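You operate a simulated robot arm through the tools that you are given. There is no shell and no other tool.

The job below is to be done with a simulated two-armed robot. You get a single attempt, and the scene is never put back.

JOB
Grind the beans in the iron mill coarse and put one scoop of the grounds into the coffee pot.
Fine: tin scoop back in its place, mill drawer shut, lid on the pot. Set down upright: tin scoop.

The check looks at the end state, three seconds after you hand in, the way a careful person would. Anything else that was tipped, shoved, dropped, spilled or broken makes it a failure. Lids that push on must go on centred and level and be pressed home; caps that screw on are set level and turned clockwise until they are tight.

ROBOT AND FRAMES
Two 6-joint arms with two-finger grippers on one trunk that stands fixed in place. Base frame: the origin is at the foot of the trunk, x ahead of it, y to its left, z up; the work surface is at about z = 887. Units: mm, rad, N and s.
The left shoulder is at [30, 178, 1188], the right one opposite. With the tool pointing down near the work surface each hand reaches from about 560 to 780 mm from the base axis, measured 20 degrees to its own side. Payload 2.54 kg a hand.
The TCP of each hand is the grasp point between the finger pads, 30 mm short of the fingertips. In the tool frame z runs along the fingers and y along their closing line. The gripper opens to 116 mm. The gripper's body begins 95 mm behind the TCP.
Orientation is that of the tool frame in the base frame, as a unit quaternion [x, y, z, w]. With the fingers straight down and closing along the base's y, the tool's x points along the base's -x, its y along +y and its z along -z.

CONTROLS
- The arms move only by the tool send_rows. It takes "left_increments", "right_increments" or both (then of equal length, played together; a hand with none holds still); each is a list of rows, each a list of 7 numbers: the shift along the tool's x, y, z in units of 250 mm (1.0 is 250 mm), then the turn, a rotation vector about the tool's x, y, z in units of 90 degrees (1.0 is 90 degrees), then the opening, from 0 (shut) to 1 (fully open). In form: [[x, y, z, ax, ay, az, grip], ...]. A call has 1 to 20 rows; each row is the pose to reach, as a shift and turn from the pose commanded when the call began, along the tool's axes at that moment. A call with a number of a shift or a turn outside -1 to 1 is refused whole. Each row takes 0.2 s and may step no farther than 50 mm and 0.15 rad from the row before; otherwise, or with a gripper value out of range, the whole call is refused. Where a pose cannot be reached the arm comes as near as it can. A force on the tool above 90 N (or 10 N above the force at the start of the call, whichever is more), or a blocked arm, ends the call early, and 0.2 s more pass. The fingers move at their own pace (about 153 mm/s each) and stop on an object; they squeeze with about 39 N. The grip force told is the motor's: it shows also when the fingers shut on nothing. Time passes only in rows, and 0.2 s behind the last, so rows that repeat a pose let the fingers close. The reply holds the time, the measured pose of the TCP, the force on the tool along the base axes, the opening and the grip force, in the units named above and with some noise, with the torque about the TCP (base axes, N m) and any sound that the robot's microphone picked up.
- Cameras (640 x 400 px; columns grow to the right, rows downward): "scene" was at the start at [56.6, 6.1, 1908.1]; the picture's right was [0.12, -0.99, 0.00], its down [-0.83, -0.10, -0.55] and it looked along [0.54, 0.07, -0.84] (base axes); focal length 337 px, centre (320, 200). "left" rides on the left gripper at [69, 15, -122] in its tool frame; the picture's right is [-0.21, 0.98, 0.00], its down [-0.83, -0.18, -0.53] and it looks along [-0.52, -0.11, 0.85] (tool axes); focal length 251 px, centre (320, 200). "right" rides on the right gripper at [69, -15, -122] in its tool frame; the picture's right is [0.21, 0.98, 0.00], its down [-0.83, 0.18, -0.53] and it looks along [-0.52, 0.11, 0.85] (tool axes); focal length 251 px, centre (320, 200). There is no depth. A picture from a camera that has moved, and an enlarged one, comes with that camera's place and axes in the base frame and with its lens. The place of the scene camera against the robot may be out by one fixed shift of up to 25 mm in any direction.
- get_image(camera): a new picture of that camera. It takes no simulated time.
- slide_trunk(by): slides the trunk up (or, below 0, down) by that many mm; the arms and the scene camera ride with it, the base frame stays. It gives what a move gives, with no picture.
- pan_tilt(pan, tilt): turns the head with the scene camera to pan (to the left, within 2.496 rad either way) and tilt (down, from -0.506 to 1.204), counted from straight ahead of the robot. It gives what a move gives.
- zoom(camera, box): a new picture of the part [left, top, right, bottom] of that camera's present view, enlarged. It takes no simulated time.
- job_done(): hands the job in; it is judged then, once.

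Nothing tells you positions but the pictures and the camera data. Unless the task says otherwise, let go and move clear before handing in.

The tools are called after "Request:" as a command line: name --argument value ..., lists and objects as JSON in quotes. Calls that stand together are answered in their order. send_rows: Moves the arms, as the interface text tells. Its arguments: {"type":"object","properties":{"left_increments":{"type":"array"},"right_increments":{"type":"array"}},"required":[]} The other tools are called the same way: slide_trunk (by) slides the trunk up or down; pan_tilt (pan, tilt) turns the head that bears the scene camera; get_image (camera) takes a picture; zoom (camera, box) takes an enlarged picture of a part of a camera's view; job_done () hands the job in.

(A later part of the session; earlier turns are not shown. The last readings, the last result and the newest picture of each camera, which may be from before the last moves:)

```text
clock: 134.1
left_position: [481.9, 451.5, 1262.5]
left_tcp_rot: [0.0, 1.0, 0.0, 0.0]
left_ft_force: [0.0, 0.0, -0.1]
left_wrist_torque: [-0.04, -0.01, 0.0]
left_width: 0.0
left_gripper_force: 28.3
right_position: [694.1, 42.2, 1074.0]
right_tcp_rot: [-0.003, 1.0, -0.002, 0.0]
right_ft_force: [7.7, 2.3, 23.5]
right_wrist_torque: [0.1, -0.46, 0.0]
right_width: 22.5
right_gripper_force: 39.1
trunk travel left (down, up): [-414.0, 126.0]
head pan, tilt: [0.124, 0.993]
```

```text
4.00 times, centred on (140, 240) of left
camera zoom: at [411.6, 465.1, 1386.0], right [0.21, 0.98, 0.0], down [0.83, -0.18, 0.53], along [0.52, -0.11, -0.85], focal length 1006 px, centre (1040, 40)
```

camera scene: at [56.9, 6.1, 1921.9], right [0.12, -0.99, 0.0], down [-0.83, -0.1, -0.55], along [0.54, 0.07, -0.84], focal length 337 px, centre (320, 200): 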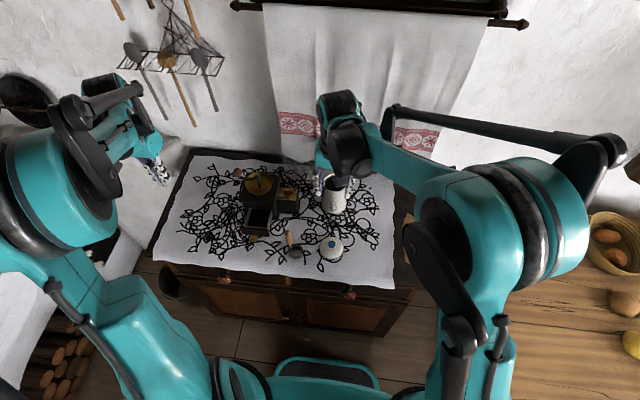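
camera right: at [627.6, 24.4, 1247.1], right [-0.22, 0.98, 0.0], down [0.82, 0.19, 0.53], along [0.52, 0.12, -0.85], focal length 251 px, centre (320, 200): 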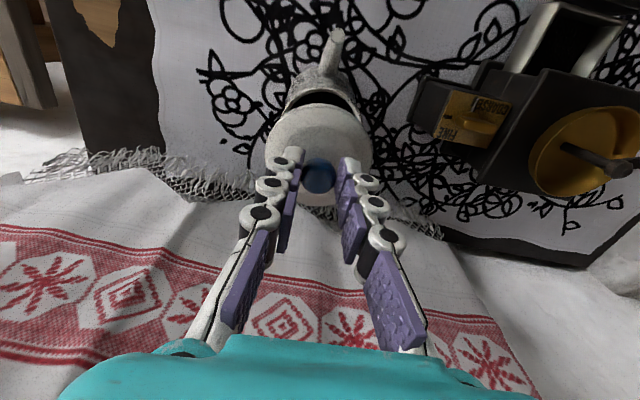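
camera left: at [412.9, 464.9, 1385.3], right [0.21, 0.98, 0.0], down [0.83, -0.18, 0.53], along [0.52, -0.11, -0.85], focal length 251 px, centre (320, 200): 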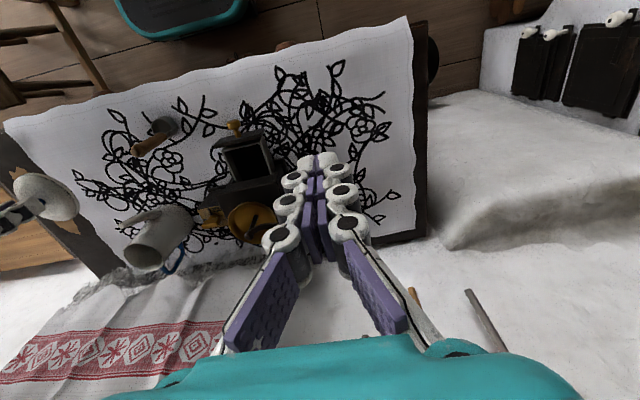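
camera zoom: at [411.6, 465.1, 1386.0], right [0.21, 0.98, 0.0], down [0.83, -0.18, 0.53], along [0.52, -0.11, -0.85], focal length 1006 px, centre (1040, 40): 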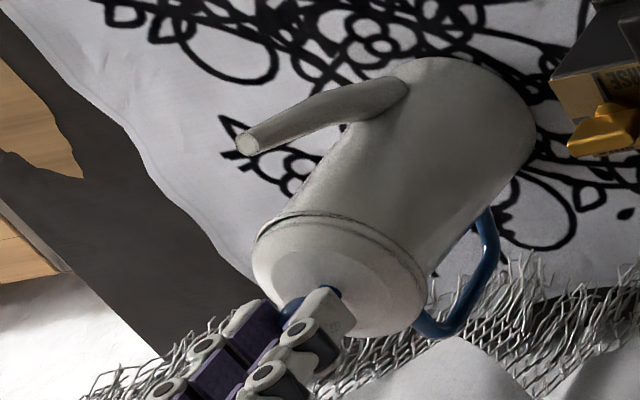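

The lid touches evenly, with the contact torque centred, and a small gap remains. It's a push-on fit, so I'll shift +1 mm in x and press down in small steps.

Request:
send_rows --right_increments '[[-0.004, 0.001, 0.0, 0, 0, 0, 0], [-0.004, 0.001, 0.006, 0, 0, 0, 0], [-0.004, 0.001, 0.012, 0, 0, 0, 0], [-0.004, 0.001, 0.016, 0, 0, 0, 0]]'

Request:
zoom --camera "right" --box '[250, 60, 390, 180]'

Request:
zoom --camera "scene" --box '[320, 150, 370, 200]'

Request:
zoom --camera "left" --box '[90, 190, 190, 290]'

```text
clock: 135.1
left_position: [478.8, 449.9, 1263.6]
left_tcp_rot: [0.0, 1.0, 0.0, 0.002]
left_ft_force: [1.2, 0.5, -0.4]
left_wrist_torque: [0.01, 0.02, -0.02]
left_width: 0.0
left_gripper_force: 28.2
right_position: [694.4, 41.6, 1071.9]
right_tcp_rot: [-0.003, 1.0, -0.002, 0.001]
right_ft_force: [13.1, -0.3, 52.9]
right_wrist_torque: [-0.03, -0.6, -0.01]
right_width: 22.5
right_gripper_force: 39.3
trunk travel left (down, up): [-414.0, 126.0]
head pan, tilt: [0.124, 0.993]
```

```text
3.33 times, centred on (320, 120) of right
camera zoom: at [625.0, 26.8, 1193.8], right [-0.22, 0.98, 0.0], down [0.82, 0.19, 0.54], along [0.52, 0.12, -0.84], focal length 838 px, centre (320, 467)
```

zoom: 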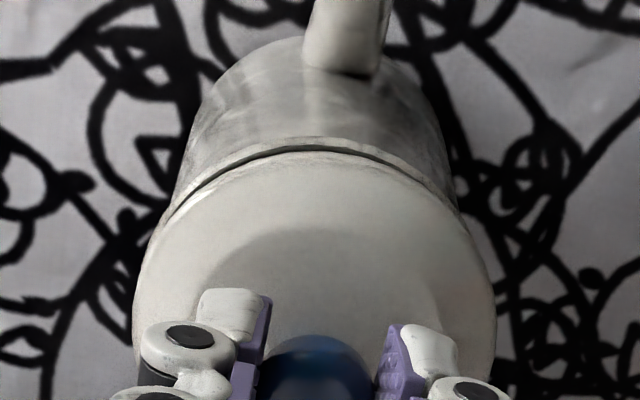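

```text
8.00 times, centred on (345, 175) of scene
camera zoom: at [51.3, 5.4, 1922.4], right [0.12, -0.99, 0.0], down [-0.83, -0.1, -0.55], along [0.55, 0.07, -0.84], focal length 2695 px, centre (120, 400)
```

zoom: 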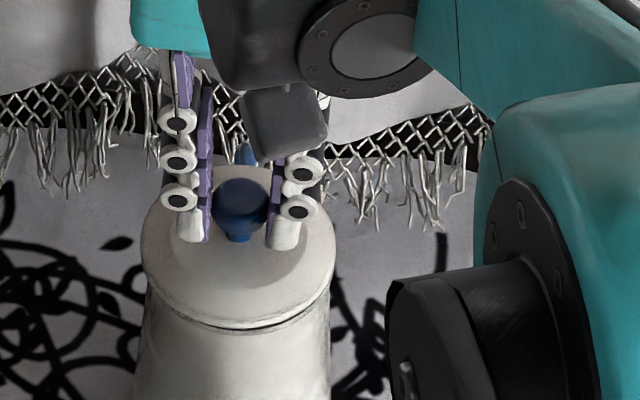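

```text
4.00 times, centred on (140, 240) of left
camera zoom: at [409.1, 464.3, 1387.0], right [0.21, 0.98, 0.0], down [0.82, -0.18, 0.54], along [0.52, -0.11, -0.84], focal length 1006 px, centre (1040, 40)
```

zoom: 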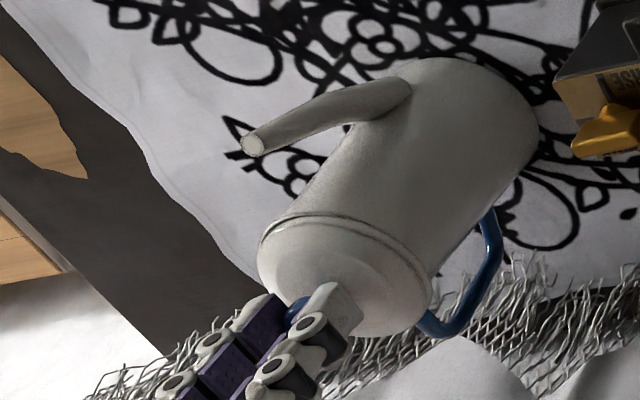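

The force rose to 53 N, and the torso flexes back under the load. I'll shift +2.5 mm in x to keep the lid centred and look again.

Request:
send_rows --right_increments '[[-0.005, 0, 0.0, 0, 0, 0, 0], [-0.01, 0, 0.0, 0, 0, 0, 0], [-0.01, 0, 0.004, 0, 0, 0, 0], [-0.01, 0, 0.008, 0, 0, 0, 0]]'

Request:
zoom --camera "right" --box '[270, 70, 370, 150]'

Request:
zoom --camera "scene" --box '[325, 165, 365, 200]'

```text
clock: 136.1
left_position: [476.5, 450.1, 1266.2]
left_tcp_rot: [-0.001, 1.0, 0.0, 0.001]
left_ft_force: [-0.3, 0.4, 0.5]
left_wrist_torque: [0.0, 0.0, 0.02]
left_width: 0.0
left_gripper_force: 28.8
right_position: [693.9, 41.5, 1070.3]
right_tcp_rot: [-0.003, 1.0, -0.002, 0.001]
right_ft_force: [1.1, 0.4, 54.4]
right_wrist_torque: [0.03, -0.36, 0.0]
right_width: 22.4
right_gripper_force: 39.2
trunk travel left (down, up): [-414.0, 126.0]
head pan, tilt: [0.124, 0.993]
```

```text
5.00 times, centred on (320, 110) of right
camera zoom: at [625.0, 26.6, 1192.5], right [-0.22, 0.98, 0.0], down [0.82, 0.19, 0.54], along [0.52, 0.12, -0.84], focal length 1257 px, centre (320, 650)
```

zoom: 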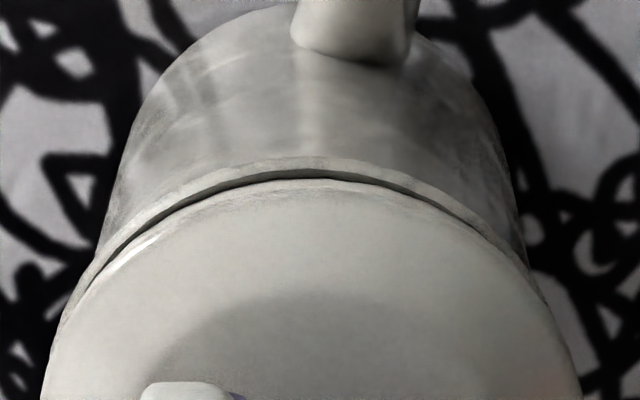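

```text
11.43 times, centred on (345, 182) of scene
camera zoom: at [48.9, 5.8, 1922.4], right [0.12, -0.99, 0.0], down [-0.83, -0.1, -0.55], along [0.55, 0.07, -0.83], focal length 3850 px, centre (34, 400)
```

zoom: 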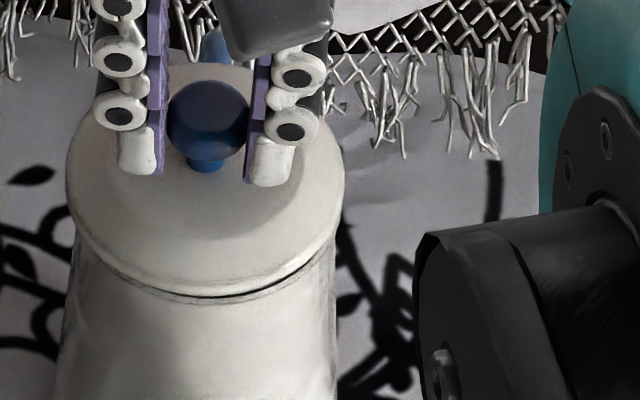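

The lid is nearly down, with a hairline gap on the near side. I'll release the knob, then press straight down on it with the closed fingertips.

Request:
send_rows --right_increments '[[0, 0, -0.006, 0, 0, 0, 0.0], [0, 0, -0.006, 0, 0, 0, 0.15], [0, 0, -0.006, 0, 0, 0, 0.3], [0, 0, -0.006, 0, 0, 0, 0.42], [0, 0, -0.05, 0, 0, 0, 0.42], [0, 0, -0.12, 0, 0, 0, 0.42], [0, 0, -0.18, 0, 0, 0, 0.42], [0, 0, -0.18, 0, 0, 0, 0.2], [0, 0, -0.18, 0, 0, 0, 0.0], [0, 0, -0.18, 0, 0, 0, 0.0]]'

Request:
get_image --camera "right"

Request:
zoom --camera "right" --box '[250, 80, 390, 200]'

Request:
zoom --camera "scene" --box '[320, 160, 370, 200]'

Request:
zoom --camera "left" --box '[90, 190, 190, 290]'

```text
clock: 138.3
left_position: [482.0, 450.3, 1260.8]
left_tcp_rot: [0.0, 1.0, -0.001, 0.001]
left_ft_force: [0.5, -0.5, -0.8]
left_wrist_torque: [-0.03, 0.01, 0.01]
left_width: 0.3
left_gripper_force: 28.3
right_position: [698.3, 40.5, 1111.7]
right_tcp_rot: [-0.003, 1.0, -0.002, 0.0]
right_ft_force: [-0.3, -0.6, -0.2]
right_wrist_torque: [0.0, 0.02, -0.02]
right_width: 0.2
right_gripper_force: 28.7
trunk travel left (down, up): [-414.0, 126.0]
head pan, tilt: [0.124, 0.993]
```

```text
taken
camera right: at [630.5, 25.4, 1234.6], right [-0.22, 0.98, 0.0], down [0.82, 0.19, 0.53], along [0.52, 0.12, -0.85], focal length 251 px, centre (320, 200)
```

right: 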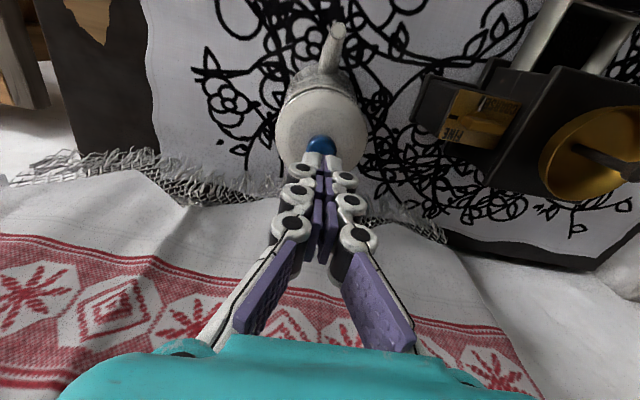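

```text
3.33 times, centred on (320, 140) of right
camera zoom: at [630.5, 25.4, 1234.6], right [-0.22, 0.98, 0.0], down [0.82, 0.19, 0.53], along [0.52, 0.12, -0.85], focal length 838 px, centre (320, 400)
```

zoom: 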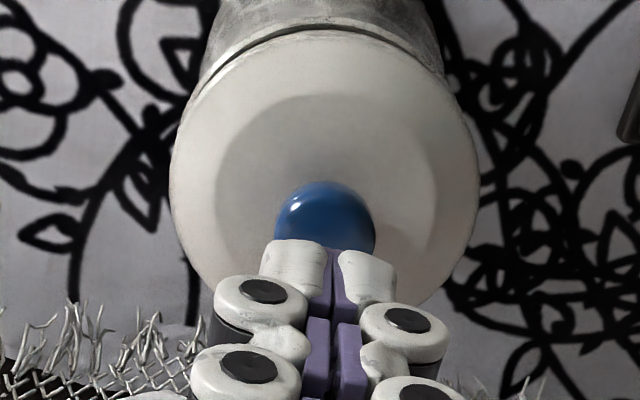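

```text
10.00 times, centred on (345, 180) of scene
camera zoom: at [57.0, 6.2, 1922.0], right [0.12, -0.99, 0.0], down [-0.83, -0.1, -0.55], along [0.54, 0.07, -0.84], focal length 3369 px, centre (70, 400)
```

zoom: 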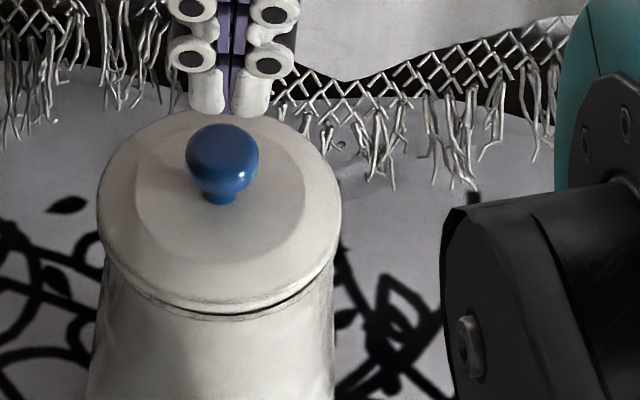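

```text
4.00 times, centred on (140, 240) of left
camera zoom: at [413.1, 464.9, 1385.3], right [0.21, 0.98, 0.0], down [0.83, -0.18, 0.53], along [0.52, -0.11, -0.85], focal length 1006 px, centre (1040, 40)
```

zoom: 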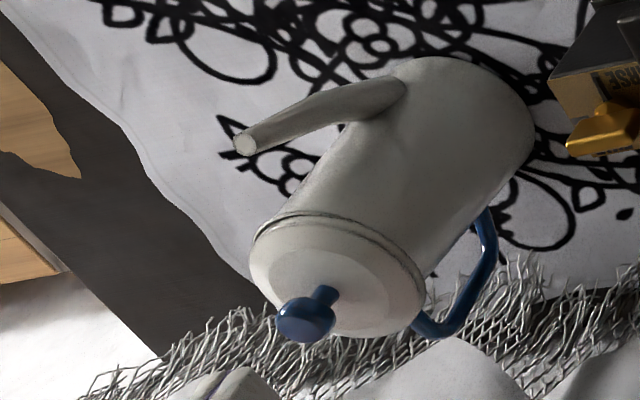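

The lid is on but shows a hairline on the near side, so it may not be fully home. I'll centre the closed fingertips over the knob and lower to contact.

Request:
send_rows --right_increments '[[0.0148, 0, 0.02, 0, 0, 0, 0], [0.0148, 0, 0.05, 0, 0, 0, 0], [0.0148, 0, 0.07, 0, 0, 0, 0], [0.0148, 0, 0.078, 0, 0, 0, 0]]'

Request:
zoom --camera "right" --box '[250, 80, 390, 200]'

Request:
zoom --camera "scene" --box '[320, 160, 370, 200]'

```text
clock: 139.3
left_position: [481.6, 451.3, 1261.7]
left_tcp_rot: [0.0, 1.0, 0.0, -0.001]
left_ft_force: [-0.5, -0.2, -0.4]
left_wrist_torque: [0.0, -0.03, 0.0]
left_width: 0.1
left_gripper_force: 28.5
right_position: [694.4, 42.1, 1092.6]
right_tcp_rot: [-0.003, 1.0, -0.002, 0.0]
right_ft_force: [0.0, -0.2, 1.1]
right_wrist_torque: [0.04, -0.01, 0.0]
right_width: 0.0
right_gripper_force: 28.7
trunk travel left (down, up): [-414.0, 126.0]
head pan, tilt: [0.124, 0.993]
```

```text
3.33 times, centred on (320, 140) of right
camera zoom: at [626.1, 26.9, 1215.0], right [-0.22, 0.98, 0.0], down [0.82, 0.19, 0.53], along [0.52, 0.12, -0.85], focal length 838 px, centre (320, 400)
```

zoom: 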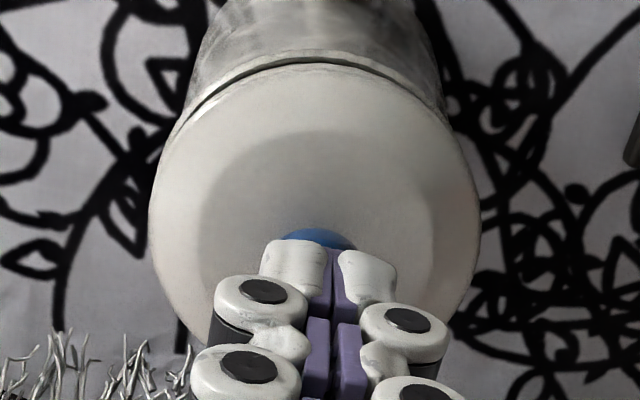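

```text
10.00 times, centred on (345, 180) of scene
camera zoom: at [56.7, 6.2, 1922.1], right [0.12, -0.99, 0.0], down [-0.83, -0.1, -0.55], along [0.54, 0.07, -0.84], focal length 3369 px, centre (70, 400)
```

zoom: 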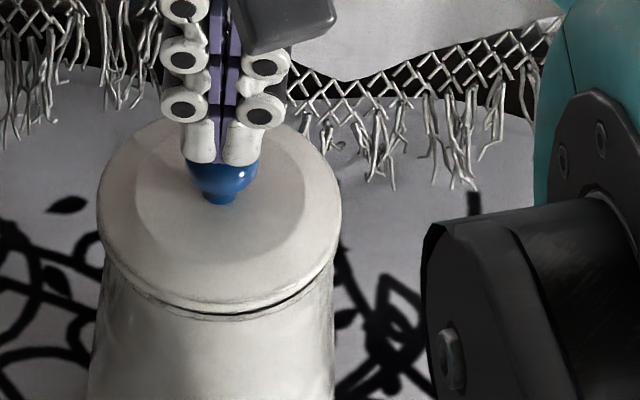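

Contact is just made and centred. I'll press down in small steps, compensating for the torso flex.

Request:
send_rows --right_increments '[[-0.003, 0, 0.008, 0, 0, 0, 0], [-0.006, 0, 0.014, 0, 0, 0, 0], [-0.009, 0, 0.02, 0, 0, 0, 0], [-0.012, 0, 0.025, 0, 0, 0, 0]]'

Request:
zoom --camera "right" --box '[250, 80, 390, 200]'

Request:
zoom --camera "scene" --box '[320, 160, 370, 200]'

```text
clock: 140.3
left_position: [481.4, 450.7, 1261.6]
left_tcp_rot: [0.0, 1.0, 0.0, 0.0]
left_ft_force: [-0.5, -0.1, -0.7]
left_wrist_torque: [-0.04, 0.01, 0.02]
left_width: 0.1
left_gripper_force: 28.9
right_position: [698.2, 41.6, 1089.1]
right_tcp_rot: [-0.003, 1.0, -0.002, 0.0]
right_ft_force: [-0.1, -0.2, 0.4]
right_wrist_torque: [-0.01, 0.0, 0.04]
right_width: 0.0
right_gripper_force: 28.4
trunk travel left (down, up): [-414.0, 126.0]
head pan, tilt: [0.124, 0.993]
```

```text
3.33 times, centred on (320, 140) of right
camera zoom: at [629.8, 27.0, 1210.0], right [-0.22, 0.98, 0.0], down [0.82, 0.19, 0.53], along [0.52, 0.12, -0.85], focal length 838 px, centre (320, 400)
```

zoom: 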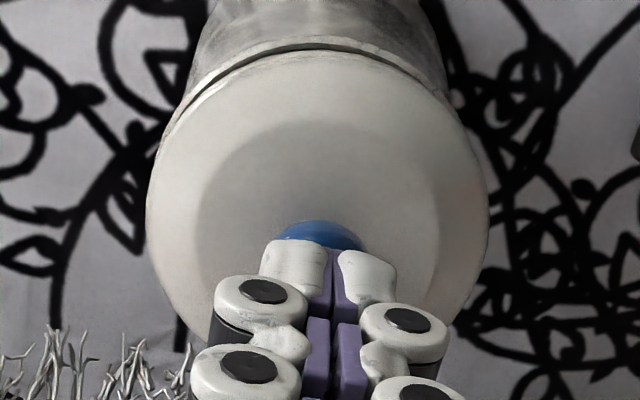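

```text
10.00 times, centred on (345, 180) of scene
camera zoom: at [56.9, 6.2, 1922.0], right [0.12, -0.99, 0.0], down [-0.83, -0.1, -0.55], along [0.54, 0.07, -0.84], focal length 3369 px, centre (70, 400)
```

zoom: 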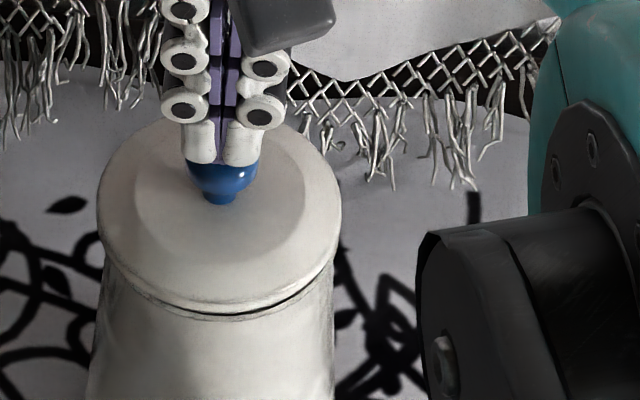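

No contact yet. I'll move back over the knob centre and lower in small steps until I feel it.

Request:
send_rows --right_increments '[[0.01, 0, 0.004, 0, 0, 0, 0], [0.01, 0, 0.01, 0, 0, 0, 0], [0.01, 0, 0.016, 0, 0, 0, 0]]'

Request:
send_rows --right_increments '[[-0.001, 0, 0.004, 0, 0, 0, 0], [-0.002, 0, 0.008, 0, 0, 0, 0], [-0.003, 0, 0.012, 0, 0, 0, 0]]'

Request:
zoom --camera "scene" --box '[320, 160, 370, 200]'

```text
clock: 141.1
left_position: [482.1, 450.4, 1262.9]
left_tcp_rot: [0.0, 1.0, -0.001, 0.001]
left_ft_force: [-0.9, 0.2, 0.2]
left_wrist_torque: [0.05, 0.02, 0.02]
left_width: 0.0
left_gripper_force: 28.4
right_position: [695.9, 40.4, 1084.4]
right_tcp_rot: [-0.003, 1.0, -0.002, 0.0]
right_ft_force: [-0.4, -0.2, -0.3]
right_wrist_torque: [-0.04, -0.02, -0.02]
right_width: 0.1
right_gripper_force: 28.4
trunk travel left (down, up): [-414.0, 126.0]
head pan, tilt: [0.124, 0.993]
```

```text
clock: 141.9
left_position: [480.9, 450.9, 1262.0]
left_tcp_rot: [-0.001, 1.0, 0.0, 0.0]
left_ft_force: [0.2, -0.2, 0.4]
left_wrist_torque: [-0.01, 0.03, -0.03]
left_width: 0.0
left_gripper_force: 28.3
right_position: [695.9, 41.5, 1080.2]
right_tcp_rot: [-0.003, 1.0, -0.002, -0.001]
right_ft_force: [1.5, -1.4, 4.6]
right_wrist_torque: [0.02, -0.08, 0.02]
right_width: 6.2
right_gripper_force: 28.3
trunk travel left (down, up): [-414.0, 126.0]
head pan, tilt: [0.124, 0.993]
```

```text
10.00 times, centred on (345, 180) of scene
camera zoom: at [56.0, 6.0, 1922.1], right [0.12, -0.99, 0.0], down [-0.83, -0.1, -0.55], along [0.54, 0.07, -0.84], focal length 3369 px, centre (70, 400)
```

zoom: 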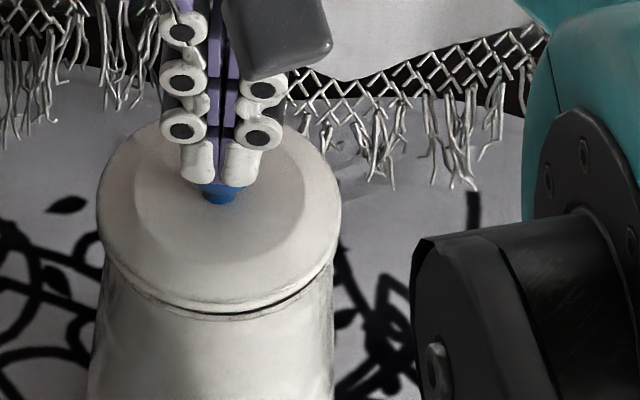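

The knob wedges between the closed fingertips, so that won't press well. I'll lift, open the fingers to straddle the knob, and press symmetrically on the lid's top instead.

Request:
send_rows --right_increments '[[0, 0, -0.03, 0, 0, 0, 0.0], [0, 0, -0.06, 0, 0, 0, 0.1], [0, -0.002, -0.06, 0, 0, 0, 0.42], [0, -0.002, -0.06, 0, 0, 0, 0.42], [0, -0.002, 0.0, 0, 0, 0, 0.42], [0, -0.002, 0.05, 0, 0, 0, 0.42], [0, -0.002, 0.08, 0, 0, 0, 0.42]]'

Request:
zoom --camera "right" --box '[250, 80, 390, 200]'

Request:
zoom --camera "scene" --box '[320, 160, 370, 200]'

```text
clock: 143.5
left_position: [481.4, 451.1, 1261.7]
left_tcp_rot: [0.001, 1.0, 0.001, 0.0]
left_ft_force: [0.2, -0.5, 0.5]
left_wrist_torque: [-0.02, -0.02, 0.03]
left_width: 0.0
left_gripper_force: 28.7
right_position: [695.0, 42.0, 1061.4]
right_tcp_rot: [-0.003, 1.0, -0.001, 0.0]
right_ft_force: [0.0, -0.7, -0.2]
right_wrist_torque: [-0.03, -0.03, 0.05]
right_width: 48.9
right_gripper_force: 0.0
trunk travel left (down, up): [-414.0, 126.0]
head pan, tilt: [0.124, 0.993]
```

```text
3.33 times, centred on (320, 140) of right
camera zoom: at [627.9, 28.2, 1182.8], right [-0.22, 0.98, 0.0], down [0.82, 0.19, 0.53], along [0.52, 0.12, -0.85], focal length 838 px, centre (320, 400)
```

zoom: 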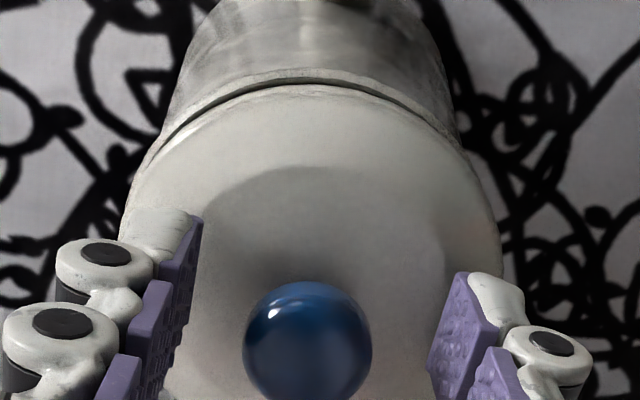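

```text
10.00 times, centred on (345, 180) of scene
camera zoom: at [56.7, 6.1, 1922.1], right [0.12, -0.99, 0.0], down [-0.83, -0.1, -0.55], along [0.54, 0.07, -0.84], focal length 3369 px, centre (70, 400)
```

zoom: 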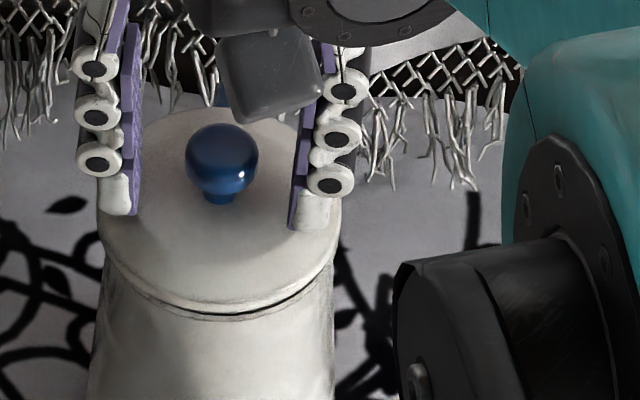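

Request:
send_rows --right_increments '[[-0.006, -0.01, 0, 0, 0, 0, 0.34], [-0.006, -0.01, 0, 0, 0, 0, 0.34], [-0.006, -0.01, 0.016, 0, 0, 0, 0.34], [-0.006, -0.01, 0.028, 0, 0, 0, 0.34], [-0.006, -0.01, 0.028, 0, 0, 0, 0.34]]'

Request:
zoom --camera "right" --box '[250, 80, 390, 200]'

Request:
zoom --camera "scene" --box '[320, 160, 370, 200]'

```text
clock: 144.7
left_position: [479.9, 451.1, 1263.1]
left_tcp_rot: [-0.001, 1.0, 0.0, 0.001]
left_ft_force: [-0.3, -0.3, -0.4]
left_wrist_torque: [-0.02, -0.03, -0.02]
left_width: 0.2
left_gripper_force: 28.9
right_position: [695.9, 40.8, 1055.5]
right_tcp_rot: [-0.004, 1.0, -0.002, 0.002]
right_ft_force: [10.1, 2.0, 30.1]
right_wrist_torque: [0.24, -0.31, -0.05]
right_width: 39.3
right_gripper_force: 0.6
trunk travel left (down, up): [-414.0, 126.0]
head pan, tilt: [0.124, 0.993]
```

```text
3.33 times, centred on (320, 140) of right
camera zoom: at [628.0, 25.8, 1178.1], right [-0.22, 0.98, 0.0], down [0.82, 0.19, 0.54], along [0.52, 0.12, -0.84], focal length 838 px, centre (320, 400)
```

zoom: 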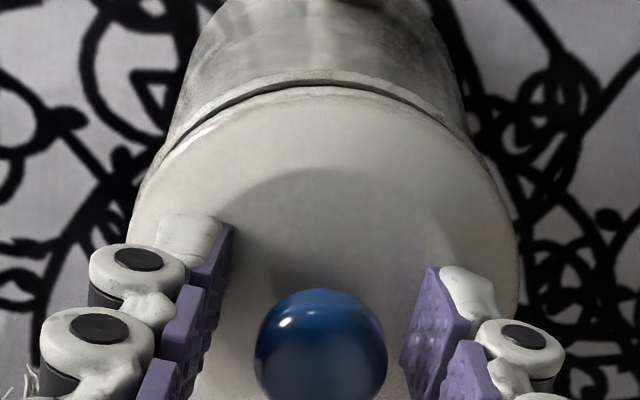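

```text
10.00 times, centred on (345, 180) of scene
camera zoom: at [53.2, 6.3, 1922.6], right [0.12, -0.99, 0.0], down [-0.83, -0.1, -0.55], along [0.54, 0.07, -0.84], focal length 3369 px, centre (70, 400)
```

zoom: 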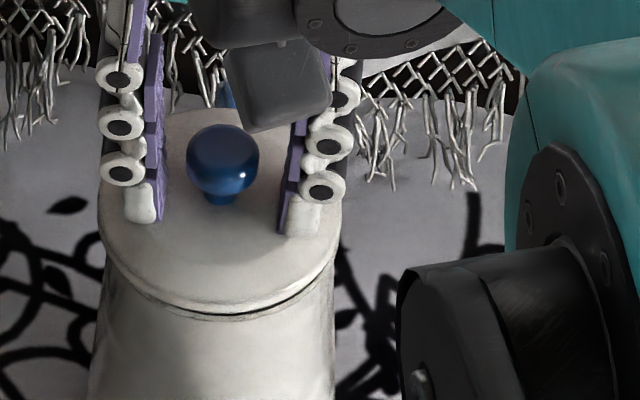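

Both fingertips press evenly on the lid at 30 N. I'll press further with x compensation.

Request:
send_rows --right_increments '[[-0.006, 0, 0.004, 0, 0, 0, 0.34], [-0.01, 0, 0.008, 0, 0, 0, 0.34], [-0.014, 0, 0.012, 0, 0, 0, 0.34], [-0.016, 0, 0.015, 0, 0, 0, 0.34]]'

Request:
zoom --camera "right" --box '[250, 80, 390, 200]'

Request:
zoom --camera "scene" --box '[320, 160, 370, 200]'

Request:
zoom --camera "left" --box '[90, 190, 190, 290]'

```text
clock: 145.8
left_position: [476.3, 450.9, 1263.1]
left_tcp_rot: [-0.001, 1.0, 0.0, 0.002]
left_ft_force: [1.1, -1.1, -0.4]
left_wrist_torque: [0.02, 0.03, -0.01]
left_width: 0.0
left_gripper_force: 28.9
right_position: [696.7, 41.3, 1056.3]
right_tcp_rot: [-0.004, 1.0, -0.001, 0.0]
right_ft_force: [-8.4, -0.3, 54.4]
right_wrist_torque: [0.1, 0.05, -0.05]
right_width: 21.9
right_gripper_force: 39.4
trunk travel left (down, up): [-414.0, 126.0]
head pan, tilt: [0.124, 0.993]
stopped in row 4 (right hand): the force on the tool passed its limit at 98 N (the readings are from after the stop); the commanded pose is now the measured one
```

```text
3.33 times, centred on (320, 140) of right
camera zoom: at [628.6, 25.3, 1178.4], right [-0.22, 0.97, 0.0], down [0.82, 0.19, 0.53], along [0.52, 0.12, -0.85], focal length 838 px, centre (320, 400)
```

zoom: 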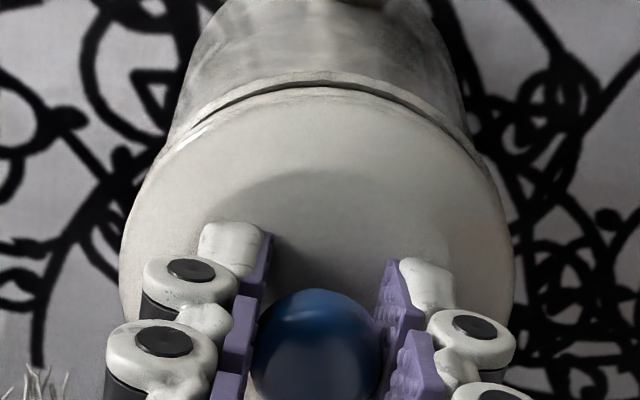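

```text
10.00 times, centred on (345, 180) of scene
camera zoom: at [48.7, 5.5, 1922.2], right [0.12, -0.99, 0.0], down [-0.83, -0.1, -0.55], along [0.55, 0.07, -0.83], focal length 3369 px, centre (70, 400)
```

zoom: 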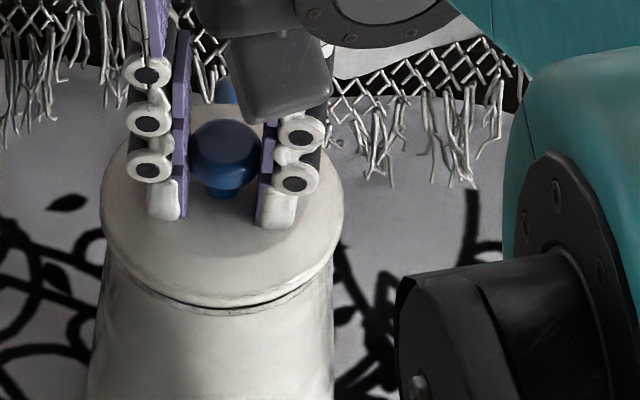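

```text
4.00 times, centred on (140, 240) of left
camera zoom: at [407.3, 464.5, 1387.3], right [0.21, 0.98, 0.0], down [0.82, -0.18, 0.54], along [0.53, -0.11, -0.84], focal length 1006 px, centre (1040, 40)
```

zoom: 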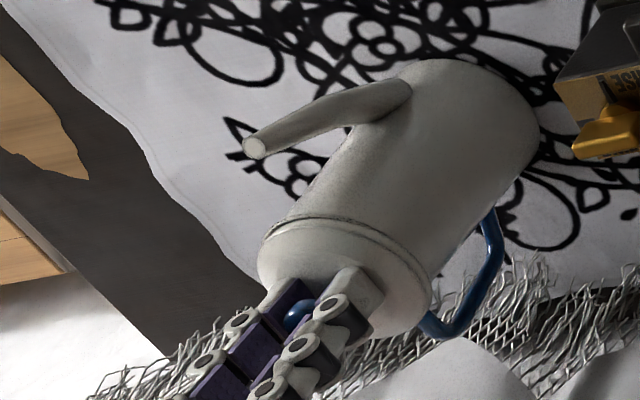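

The press peaked at 98 N, more than enough. I'll relieve it, open the fingers, lift clear and inspect the seam unloaded.

Request:
send_rows --right_increments '[[0.004, 0, -0.006, 0, 0, 0, 0.1], [0.008, 0, -0.01, 0, 0, 0, 0.3], [0.01, 0, -0.012, 0, 0, 0, 0.45], [0.01, 0, -0.012, 0, 0, 0, 0.45], [0.01, 0, -0.06, 0, 0, 0, 0.45], [0.01, 0, -0.16, 0, 0, 0, 0.45], [0.05, 0, -0.3, 0, 0, 0, 0.45], [0.15, 0, -0.4, 0, 0, 0, 0.45], [0.3, 0, -0.45, 0, 0, 0, 0.45], [0.45, -0.05, -0.45, 0, 0, 0, 0.45], [0.45, -0.05, -0.45, 0, 0, 0, 0.45]]'

Request:
get_image --camera "right"

Request:
zoom --camera "right" --box '[260, 160, 380, 270]'

Request:
zoom --camera "scene" --box '[320, 160, 370, 200]'

Request:
zoom --camera "left" --box '[90, 190, 190, 290]'

```text
clock: 148.2
left_position: [483.3, 451.0, 1262.1]
left_tcp_rot: [0.001, 1.0, 0.0, 0.0]
left_ft_force: [-0.2, -0.2, -0.3]
left_wrist_torque: [0.0, 0.02, -0.03]
left_width: 0.0
left_gripper_force: 28.4
right_position: [589.7, 25.5, 1161.9]
right_tcp_rot: [-0.003, 1.0, -0.001, -0.002]
right_ft_force: [0.6, 0.0, 0.1]
right_wrist_torque: [-0.01, 0.01, 0.03]
right_width: 52.3
right_gripper_force: 0.1
trunk travel left (down, up): [-414.0, 126.0]
head pan, tilt: [0.124, 0.993]
```

```text
taken
camera right: at [521.6, 10.9, 1283.7], right [-0.22, 0.98, 0.0], down [0.83, 0.19, 0.53], along [0.52, 0.12, -0.85], focal length 251 px, centre (320, 200)
```

right: 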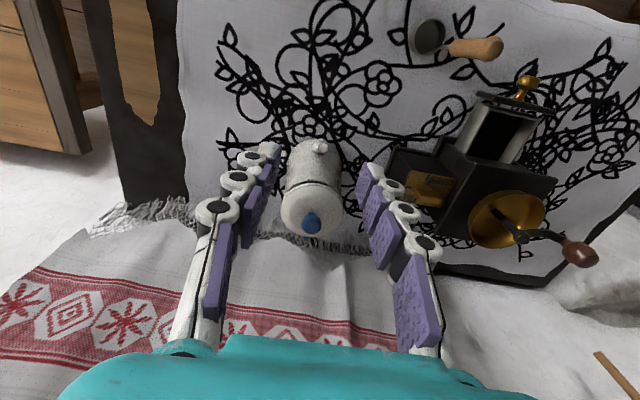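

```text
3.64 times, centred on (320, 215) of right
camera zoom: at [521.6, 10.9, 1283.7], right [-0.22, 0.98, 0.0], down [0.83, 0.19, 0.53], along [0.52, 0.12, -0.85], focal length 914 px, centre (320, 146)
```

zoom: 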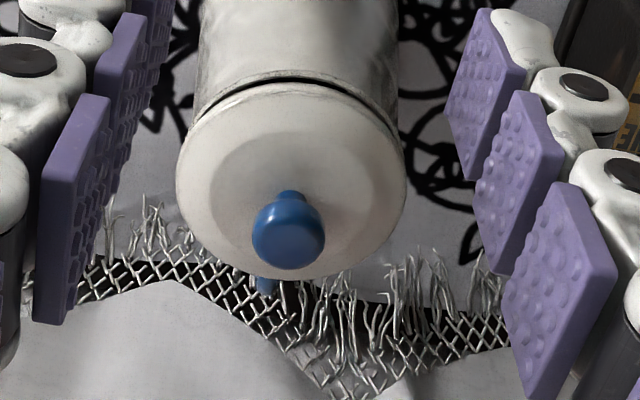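

```text
10.00 times, centred on (345, 180) of scene
camera zoom: at [57.9, 6.7, 1922.0], right [0.12, -0.99, 0.0], down [-0.83, -0.1, -0.55], along [0.54, 0.07, -0.84], focal length 3369 px, centre (70, 400)
```

zoom: 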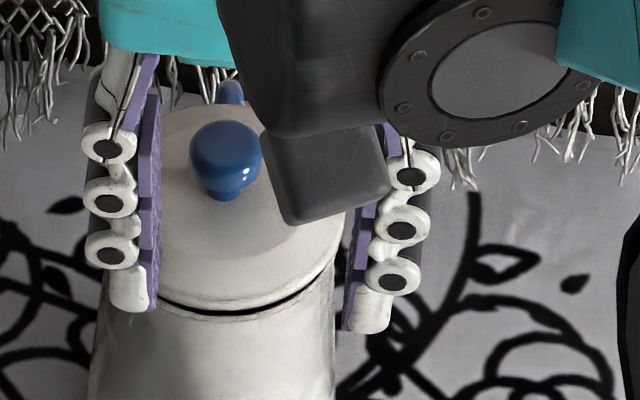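

```text
4.00 times, centred on (140, 240) of left
camera zoom: at [413.7, 465.3, 1384.9], right [0.21, 0.98, 0.0], down [0.83, -0.18, 0.53], along [0.52, -0.11, -0.85], focal length 1006 px, centre (1040, 40)
```

zoom: 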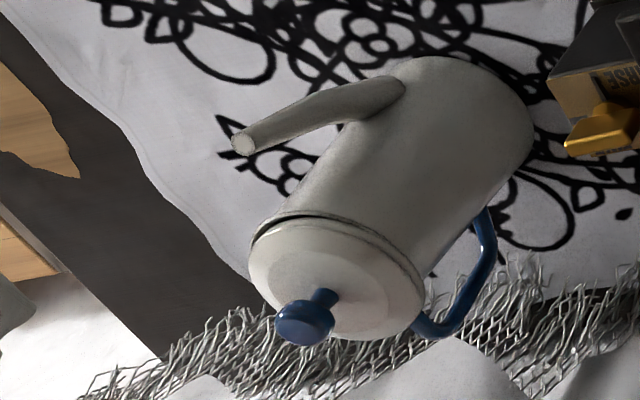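

Unloaded, the gap on the near side has widened, so the lid looks shifted toward +x. I'll take a low side view with the right camera to judge it.

Request:
send_rows --right_increments '[[0.012, -0.02, 0.04, 0, -0.0778, 0, 1.0], [0.024, -0.04, 0.09, 0, -0.1556, 0, 1.0], [0.036, -0.06, 0.15, 0, -0.2333, 0, 1.0], [0.048, -0.08, 0.22, 0, -0.311, 0, 1.0], [0.06, -0.1, 0.288, 0, -0.389, 0, 1.0], [0.06, -0.1, 0.288, 0, -0.389, 0, 1.0]]'

Request:
get_image --camera "right"

Request:
zoom --camera "right" --box '[280, 130, 420, 240]'

```text
clock: 149.6
left_position: [480.5, 450.1, 1262.0]
left_tcp_rot: [-0.001, 1.0, 0.0, 0.001]
left_ft_force: [-0.1, 0.6, 0.8]
left_wrist_torque: [-0.02, -0.02, 0.0]
left_width: 0.0
left_gripper_force: 28.4
right_position: [574.8, 2.4, 1088.6]
right_tcp_rot: [-0.004, 0.954, 0.0, 0.301]
right_ft_force: [-0.1, 0.6, -0.5]
right_wrist_torque: [-0.02, 0.01, 0.02]
right_width: 115.8
right_gripper_force: 0.1
trunk travel left (down, up): [-414.0, 126.0]
head pan, tilt: [0.124, 0.993]
```

```text
taken
camera right: at [449.4, -13.4, 1150.1], right [-0.18, 0.97, -0.13], down [0.37, 0.19, 0.91], along [0.91, 0.12, -0.39], focal length 251 px, centre (320, 200)
```

right: 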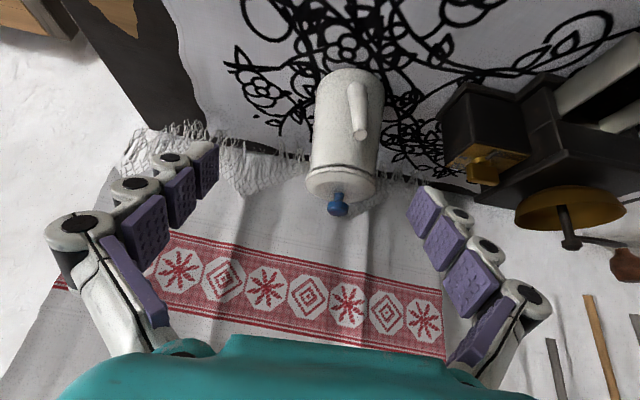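

```text
3.64 times, centred on (350, 185) of right
camera zoom: at [449.4, -13.4, 1150.1], right [-0.18, 0.97, -0.13], down [0.37, 0.19, 0.91], along [0.91, 0.12, -0.39], focal length 914 px, centre (211, 254)
```

zoom: 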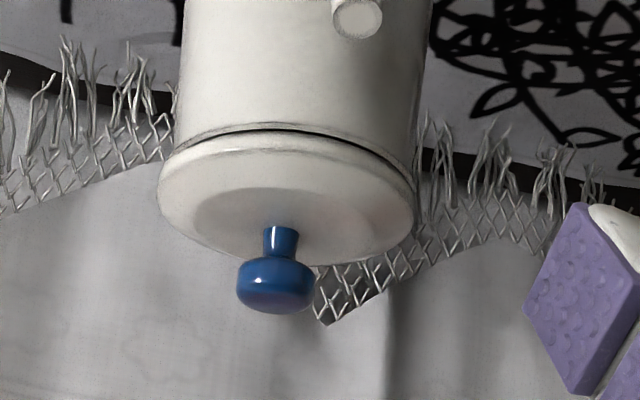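

From this side view the lid sits too far to -y, and the top view shows it too far to +x. I'll level the hand, return over the knob and reseat the lid properly.

Request:
send_rows --right_increments '[[-0.0745, 0.0256, 0.0, 0, 0.0778, 0, 1.0], [-0.149, 0.0512, 0.015, 0, 0.1556, 0, 0.8], [-0.2236, 0.0768, 0.03, 0, 0.2333, 0, 0.6], [-0.298, 0.1024, 0.045, 0, 0.311, 0, 0.45], [-0.3726, 0.128, 0.061, 0, 0.389, 0, 0.45], [-0.3726, 0.128, 0.061, 0, 0.389, 0, 0.45]]'

Request:
send_rows --right_increments '[[-0.05, 0.006, 0.02, 0, 0, 0, 0.45], [-0.1, 0.012, 0.04, 0, 0, 0, 0.45], [-0.144, 0.016, 0.06, 0, 0, 0, 0.45], [-0.144, 0.016, 0.06, 0, 0, 0, 0.45]]'

Request:
zoom --camera "right" --box '[250, 80, 390, 200]'

Request:
get_image --camera "right"

```text
clock: 151.0
left_position: [479.6, 449.7, 1261.1]
left_tcp_rot: [0.0, 1.0, 0.0, 0.0]
left_ft_force: [-0.2, 1.2, 0.6]
left_wrist_torque: [-0.02, -0.03, -0.03]
left_width: 0.0
left_gripper_force: 28.8
right_position: [655.8, 34.8, 1133.4]
right_tcp_rot: [-0.002, 1.0, -0.001, -0.001]
right_ft_force: [-0.6, 0.7, 0.5]
right_wrist_torque: [-0.02, -0.06, 0.01]
right_width: 52.3
right_gripper_force: 0.0
trunk travel left (down, up): [-414.0, 126.0]
head pan, tilt: [0.124, 0.993]
```

```text
clock: 152.0
left_position: [482.3, 450.9, 1261.7]
left_tcp_rot: [0.0, 1.0, 0.0, -0.001]
left_ft_force: [0.6, 0.3, -0.7]
left_wrist_torque: [-0.01, -0.03, 0.02]
left_width: 0.0
left_gripper_force: 28.6
right_position: [693.9, 36.6, 1117.7]
right_tcp_rot: [-0.004, 1.0, 0.0, 0.0]
right_ft_force: [-0.8, 0.3, 0.0]
right_wrist_torque: [-0.02, -0.01, -0.03]
right_width: 52.5
right_gripper_force: 0.1
trunk travel left (down, up): [-414.0, 126.0]
head pan, tilt: [0.124, 0.993]
```

```text
3.33 times, centred on (320, 140) of right
camera zoom: at [626.3, 22.8, 1239.4], right [-0.22, 0.98, 0.0], down [0.82, 0.19, 0.53], along [0.52, 0.12, -0.85], focal length 838 px, centre (320, 400)
```

zoom: 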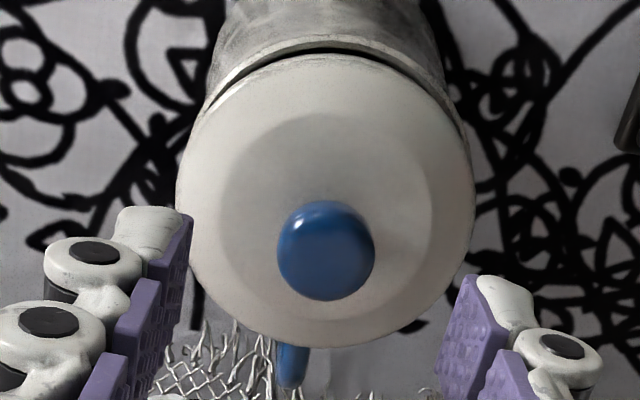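

```text
taken
camera right: at [626.3, 22.8, 1239.4], right [-0.22, 0.98, 0.0], down [0.82, 0.19, 0.53], along [0.52, 0.12, -0.85], focal length 251 px, centre (320, 200)
```

right: 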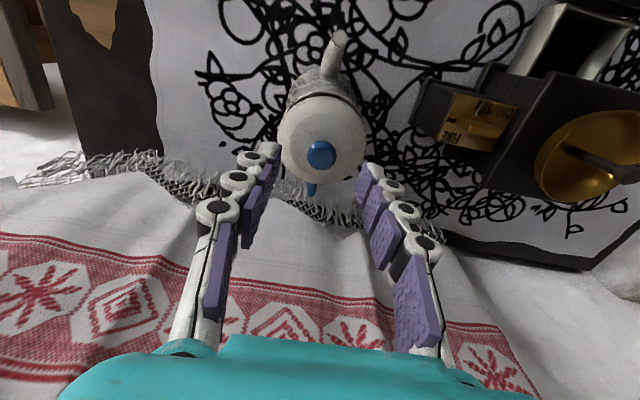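

Now it's clear: the lid sits about 5 mm too far in +x, with its near edge dipped into the mouth (about 6° tilt). I'll grip the knob again, lift, level and recentre.

Request:
send_rows --right_increments '[[-0.0168, 0.008, 0.04, 0, 0, 0, 0.42], [-0.0168, 0.008, 0.1, 0, 0, 0, 0.42], [-0.0168, 0.008, 0.15, 0, 0, 0, 0.42], [-0.0168, 0.008, 0.176, 0, 0, 0, 0.42], [-0.0168, 0.008, 0.176, 0, 0, 0, 0.42]]'

Request:
zoom --camera "right" --box '[250, 80, 390, 200]'

Request:
zoom --camera "scene" --box '[320, 160, 370, 200]'

```text
clock: 153.2
left_position: [481.7, 450.8, 1261.4]
left_tcp_rot: [0.0, 1.0, 0.0, -0.001]
left_ft_force: [0.1, -0.3, 0.3]
left_wrist_torque: [0.0, -0.03, 0.0]
left_width: 0.0
left_gripper_force: 28.7
right_position: [697.8, 40.2, 1073.5]
right_tcp_rot: [-0.004, 1.0, 0.0, 0.0]
right_ft_force: [0.8, 0.4, 0.0]
right_wrist_torque: [-0.04, -0.03, 0.04]
right_width: 48.7
right_gripper_force: 0.0
trunk travel left (down, up): [-414.0, 126.0]
head pan, tilt: [0.124, 0.993]
```

```text
3.33 times, centred on (320, 140) of right
camera zoom: at [630.3, 25.3, 1195.6], right [-0.22, 0.98, 0.0], down [0.82, 0.19, 0.53], along [0.52, 0.12, -0.85], focal length 838 px, centre (320, 400)
```

zoom: 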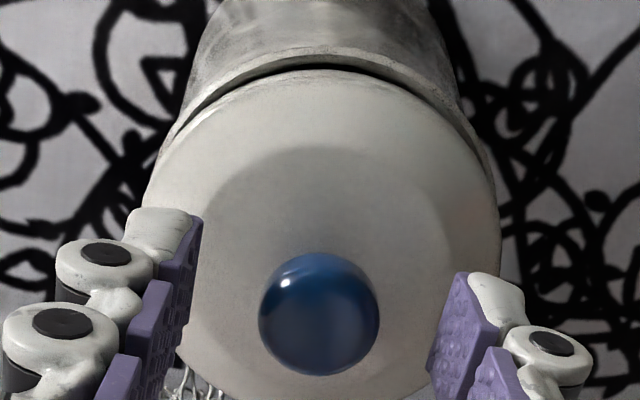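

```text
10.00 times, centred on (345, 180) of scene
camera zoom: at [56.5, 6.1, 1922.1], right [0.12, -0.99, 0.0], down [-0.83, -0.1, -0.55], along [0.54, 0.07, -0.84], focal length 3369 px, centre (70, 400)
```

zoom: 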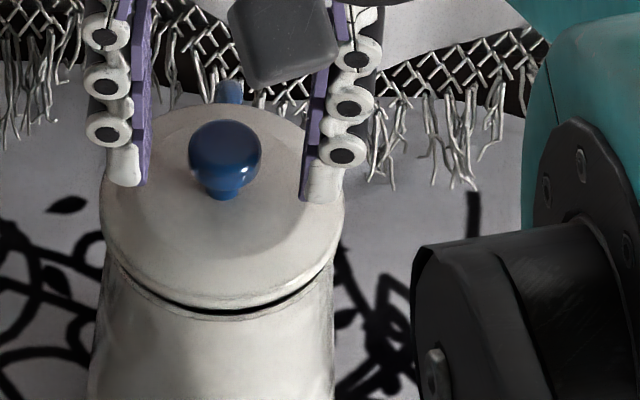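

The lid is level relative to the hand, just off-centre by about (+5.5, -3) mm. I'll grip the knob, lift 8 mm and shift it to centre.

Request:
send_rows --right_increments '[[0, 0, 0, 0, 0, 0, 0.25], [0, 0, 0, 0, 0, 0, 0.1], [0, 0, 0, 0, 0, 0, 0.0], [0, 0, 0, 0, 0, 0, 0.0], [0, 0, -0.016, 0, 0, 0, 0], [0, 0, -0.036, 0, 0, 0, 0], [0.011, 0.006, -0.036, 0, 0, 0, 0], [0.022, 0.012, -0.036, 0, 0, 0, 0], [0.022, 0.012, -0.036, 0, 0, 0, 0]]'

Request:
zoom --camera "right" --box '[250, 80, 390, 200]'

Request:
zoom --camera "scene" --box '[320, 160, 370, 200]'

Request:
zoom --camera "left" --box '[90, 190, 190, 290]'

```text
clock: 155.2
left_position: [481.6, 451.5, 1262.0]
left_tcp_rot: [0.0, 1.0, 0.0, 0.0]
left_ft_force: [-0.6, 0.3, 0.7]
left_wrist_torque: [-0.02, 0.01, -0.03]
left_width: 0.0
left_gripper_force: 28.1
right_position: [693.3, 43.4, 1081.3]
right_tcp_rot: [-0.004, 1.0, -0.001, 0.0]
right_ft_force: [0.1, -0.6, 1.2]
right_wrist_torque: [0.0, 0.0, 0.01]
right_width: 22.2
right_gripper_force: 39.3
trunk travel left (down, up): [-414.0, 126.0]
head pan, tilt: [0.124, 0.993]
```

```text
3.33 times, centred on (320, 140) of right
camera zoom: at [626.0, 29.4, 1203.8], right [-0.22, 0.98, 0.0], down [0.82, 0.19, 0.53], along [0.52, 0.12, -0.85], focal length 838 px, centre (320, 400)
```

zoom: 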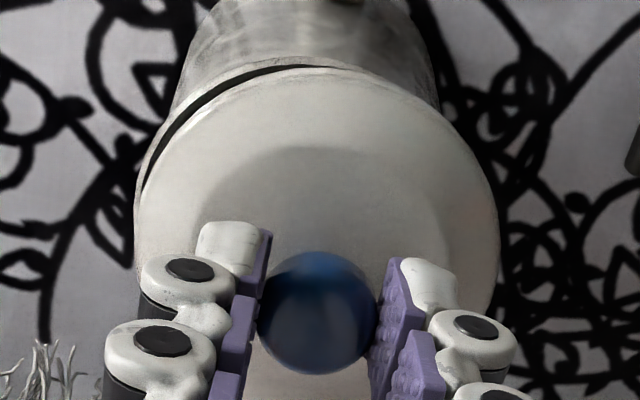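

```text
10.00 times, centred on (345, 180) of scene
camera zoom: at [56.9, 6.1, 1922.0], right [0.12, -0.99, 0.0], down [-0.83, -0.1, -0.55], along [0.54, 0.07, -0.84], focal length 3369 px, centre (70, 400)
```

zoom: 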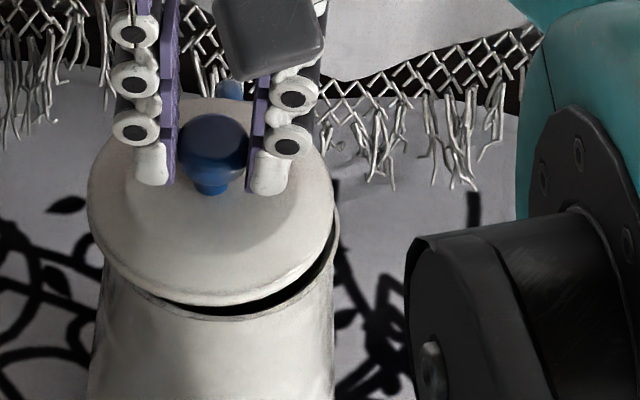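

```text
4.00 times, centred on (140, 240) of left
camera zoom: at [413.0, 464.8, 1385.3], right [0.21, 0.98, 0.0], down [0.83, -0.18, 0.53], along [0.52, -0.11, -0.85], focal length 1006 px, centre (1040, 40)
```

zoom: 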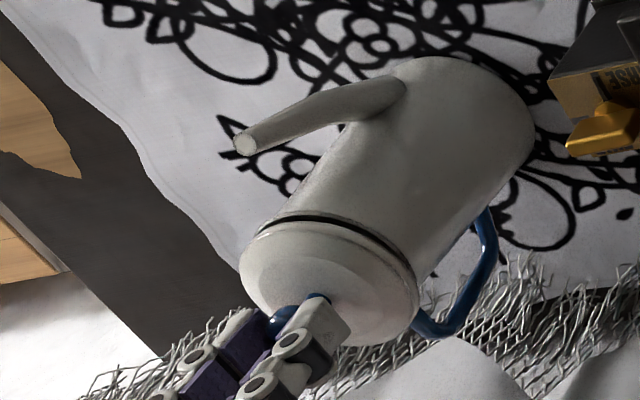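

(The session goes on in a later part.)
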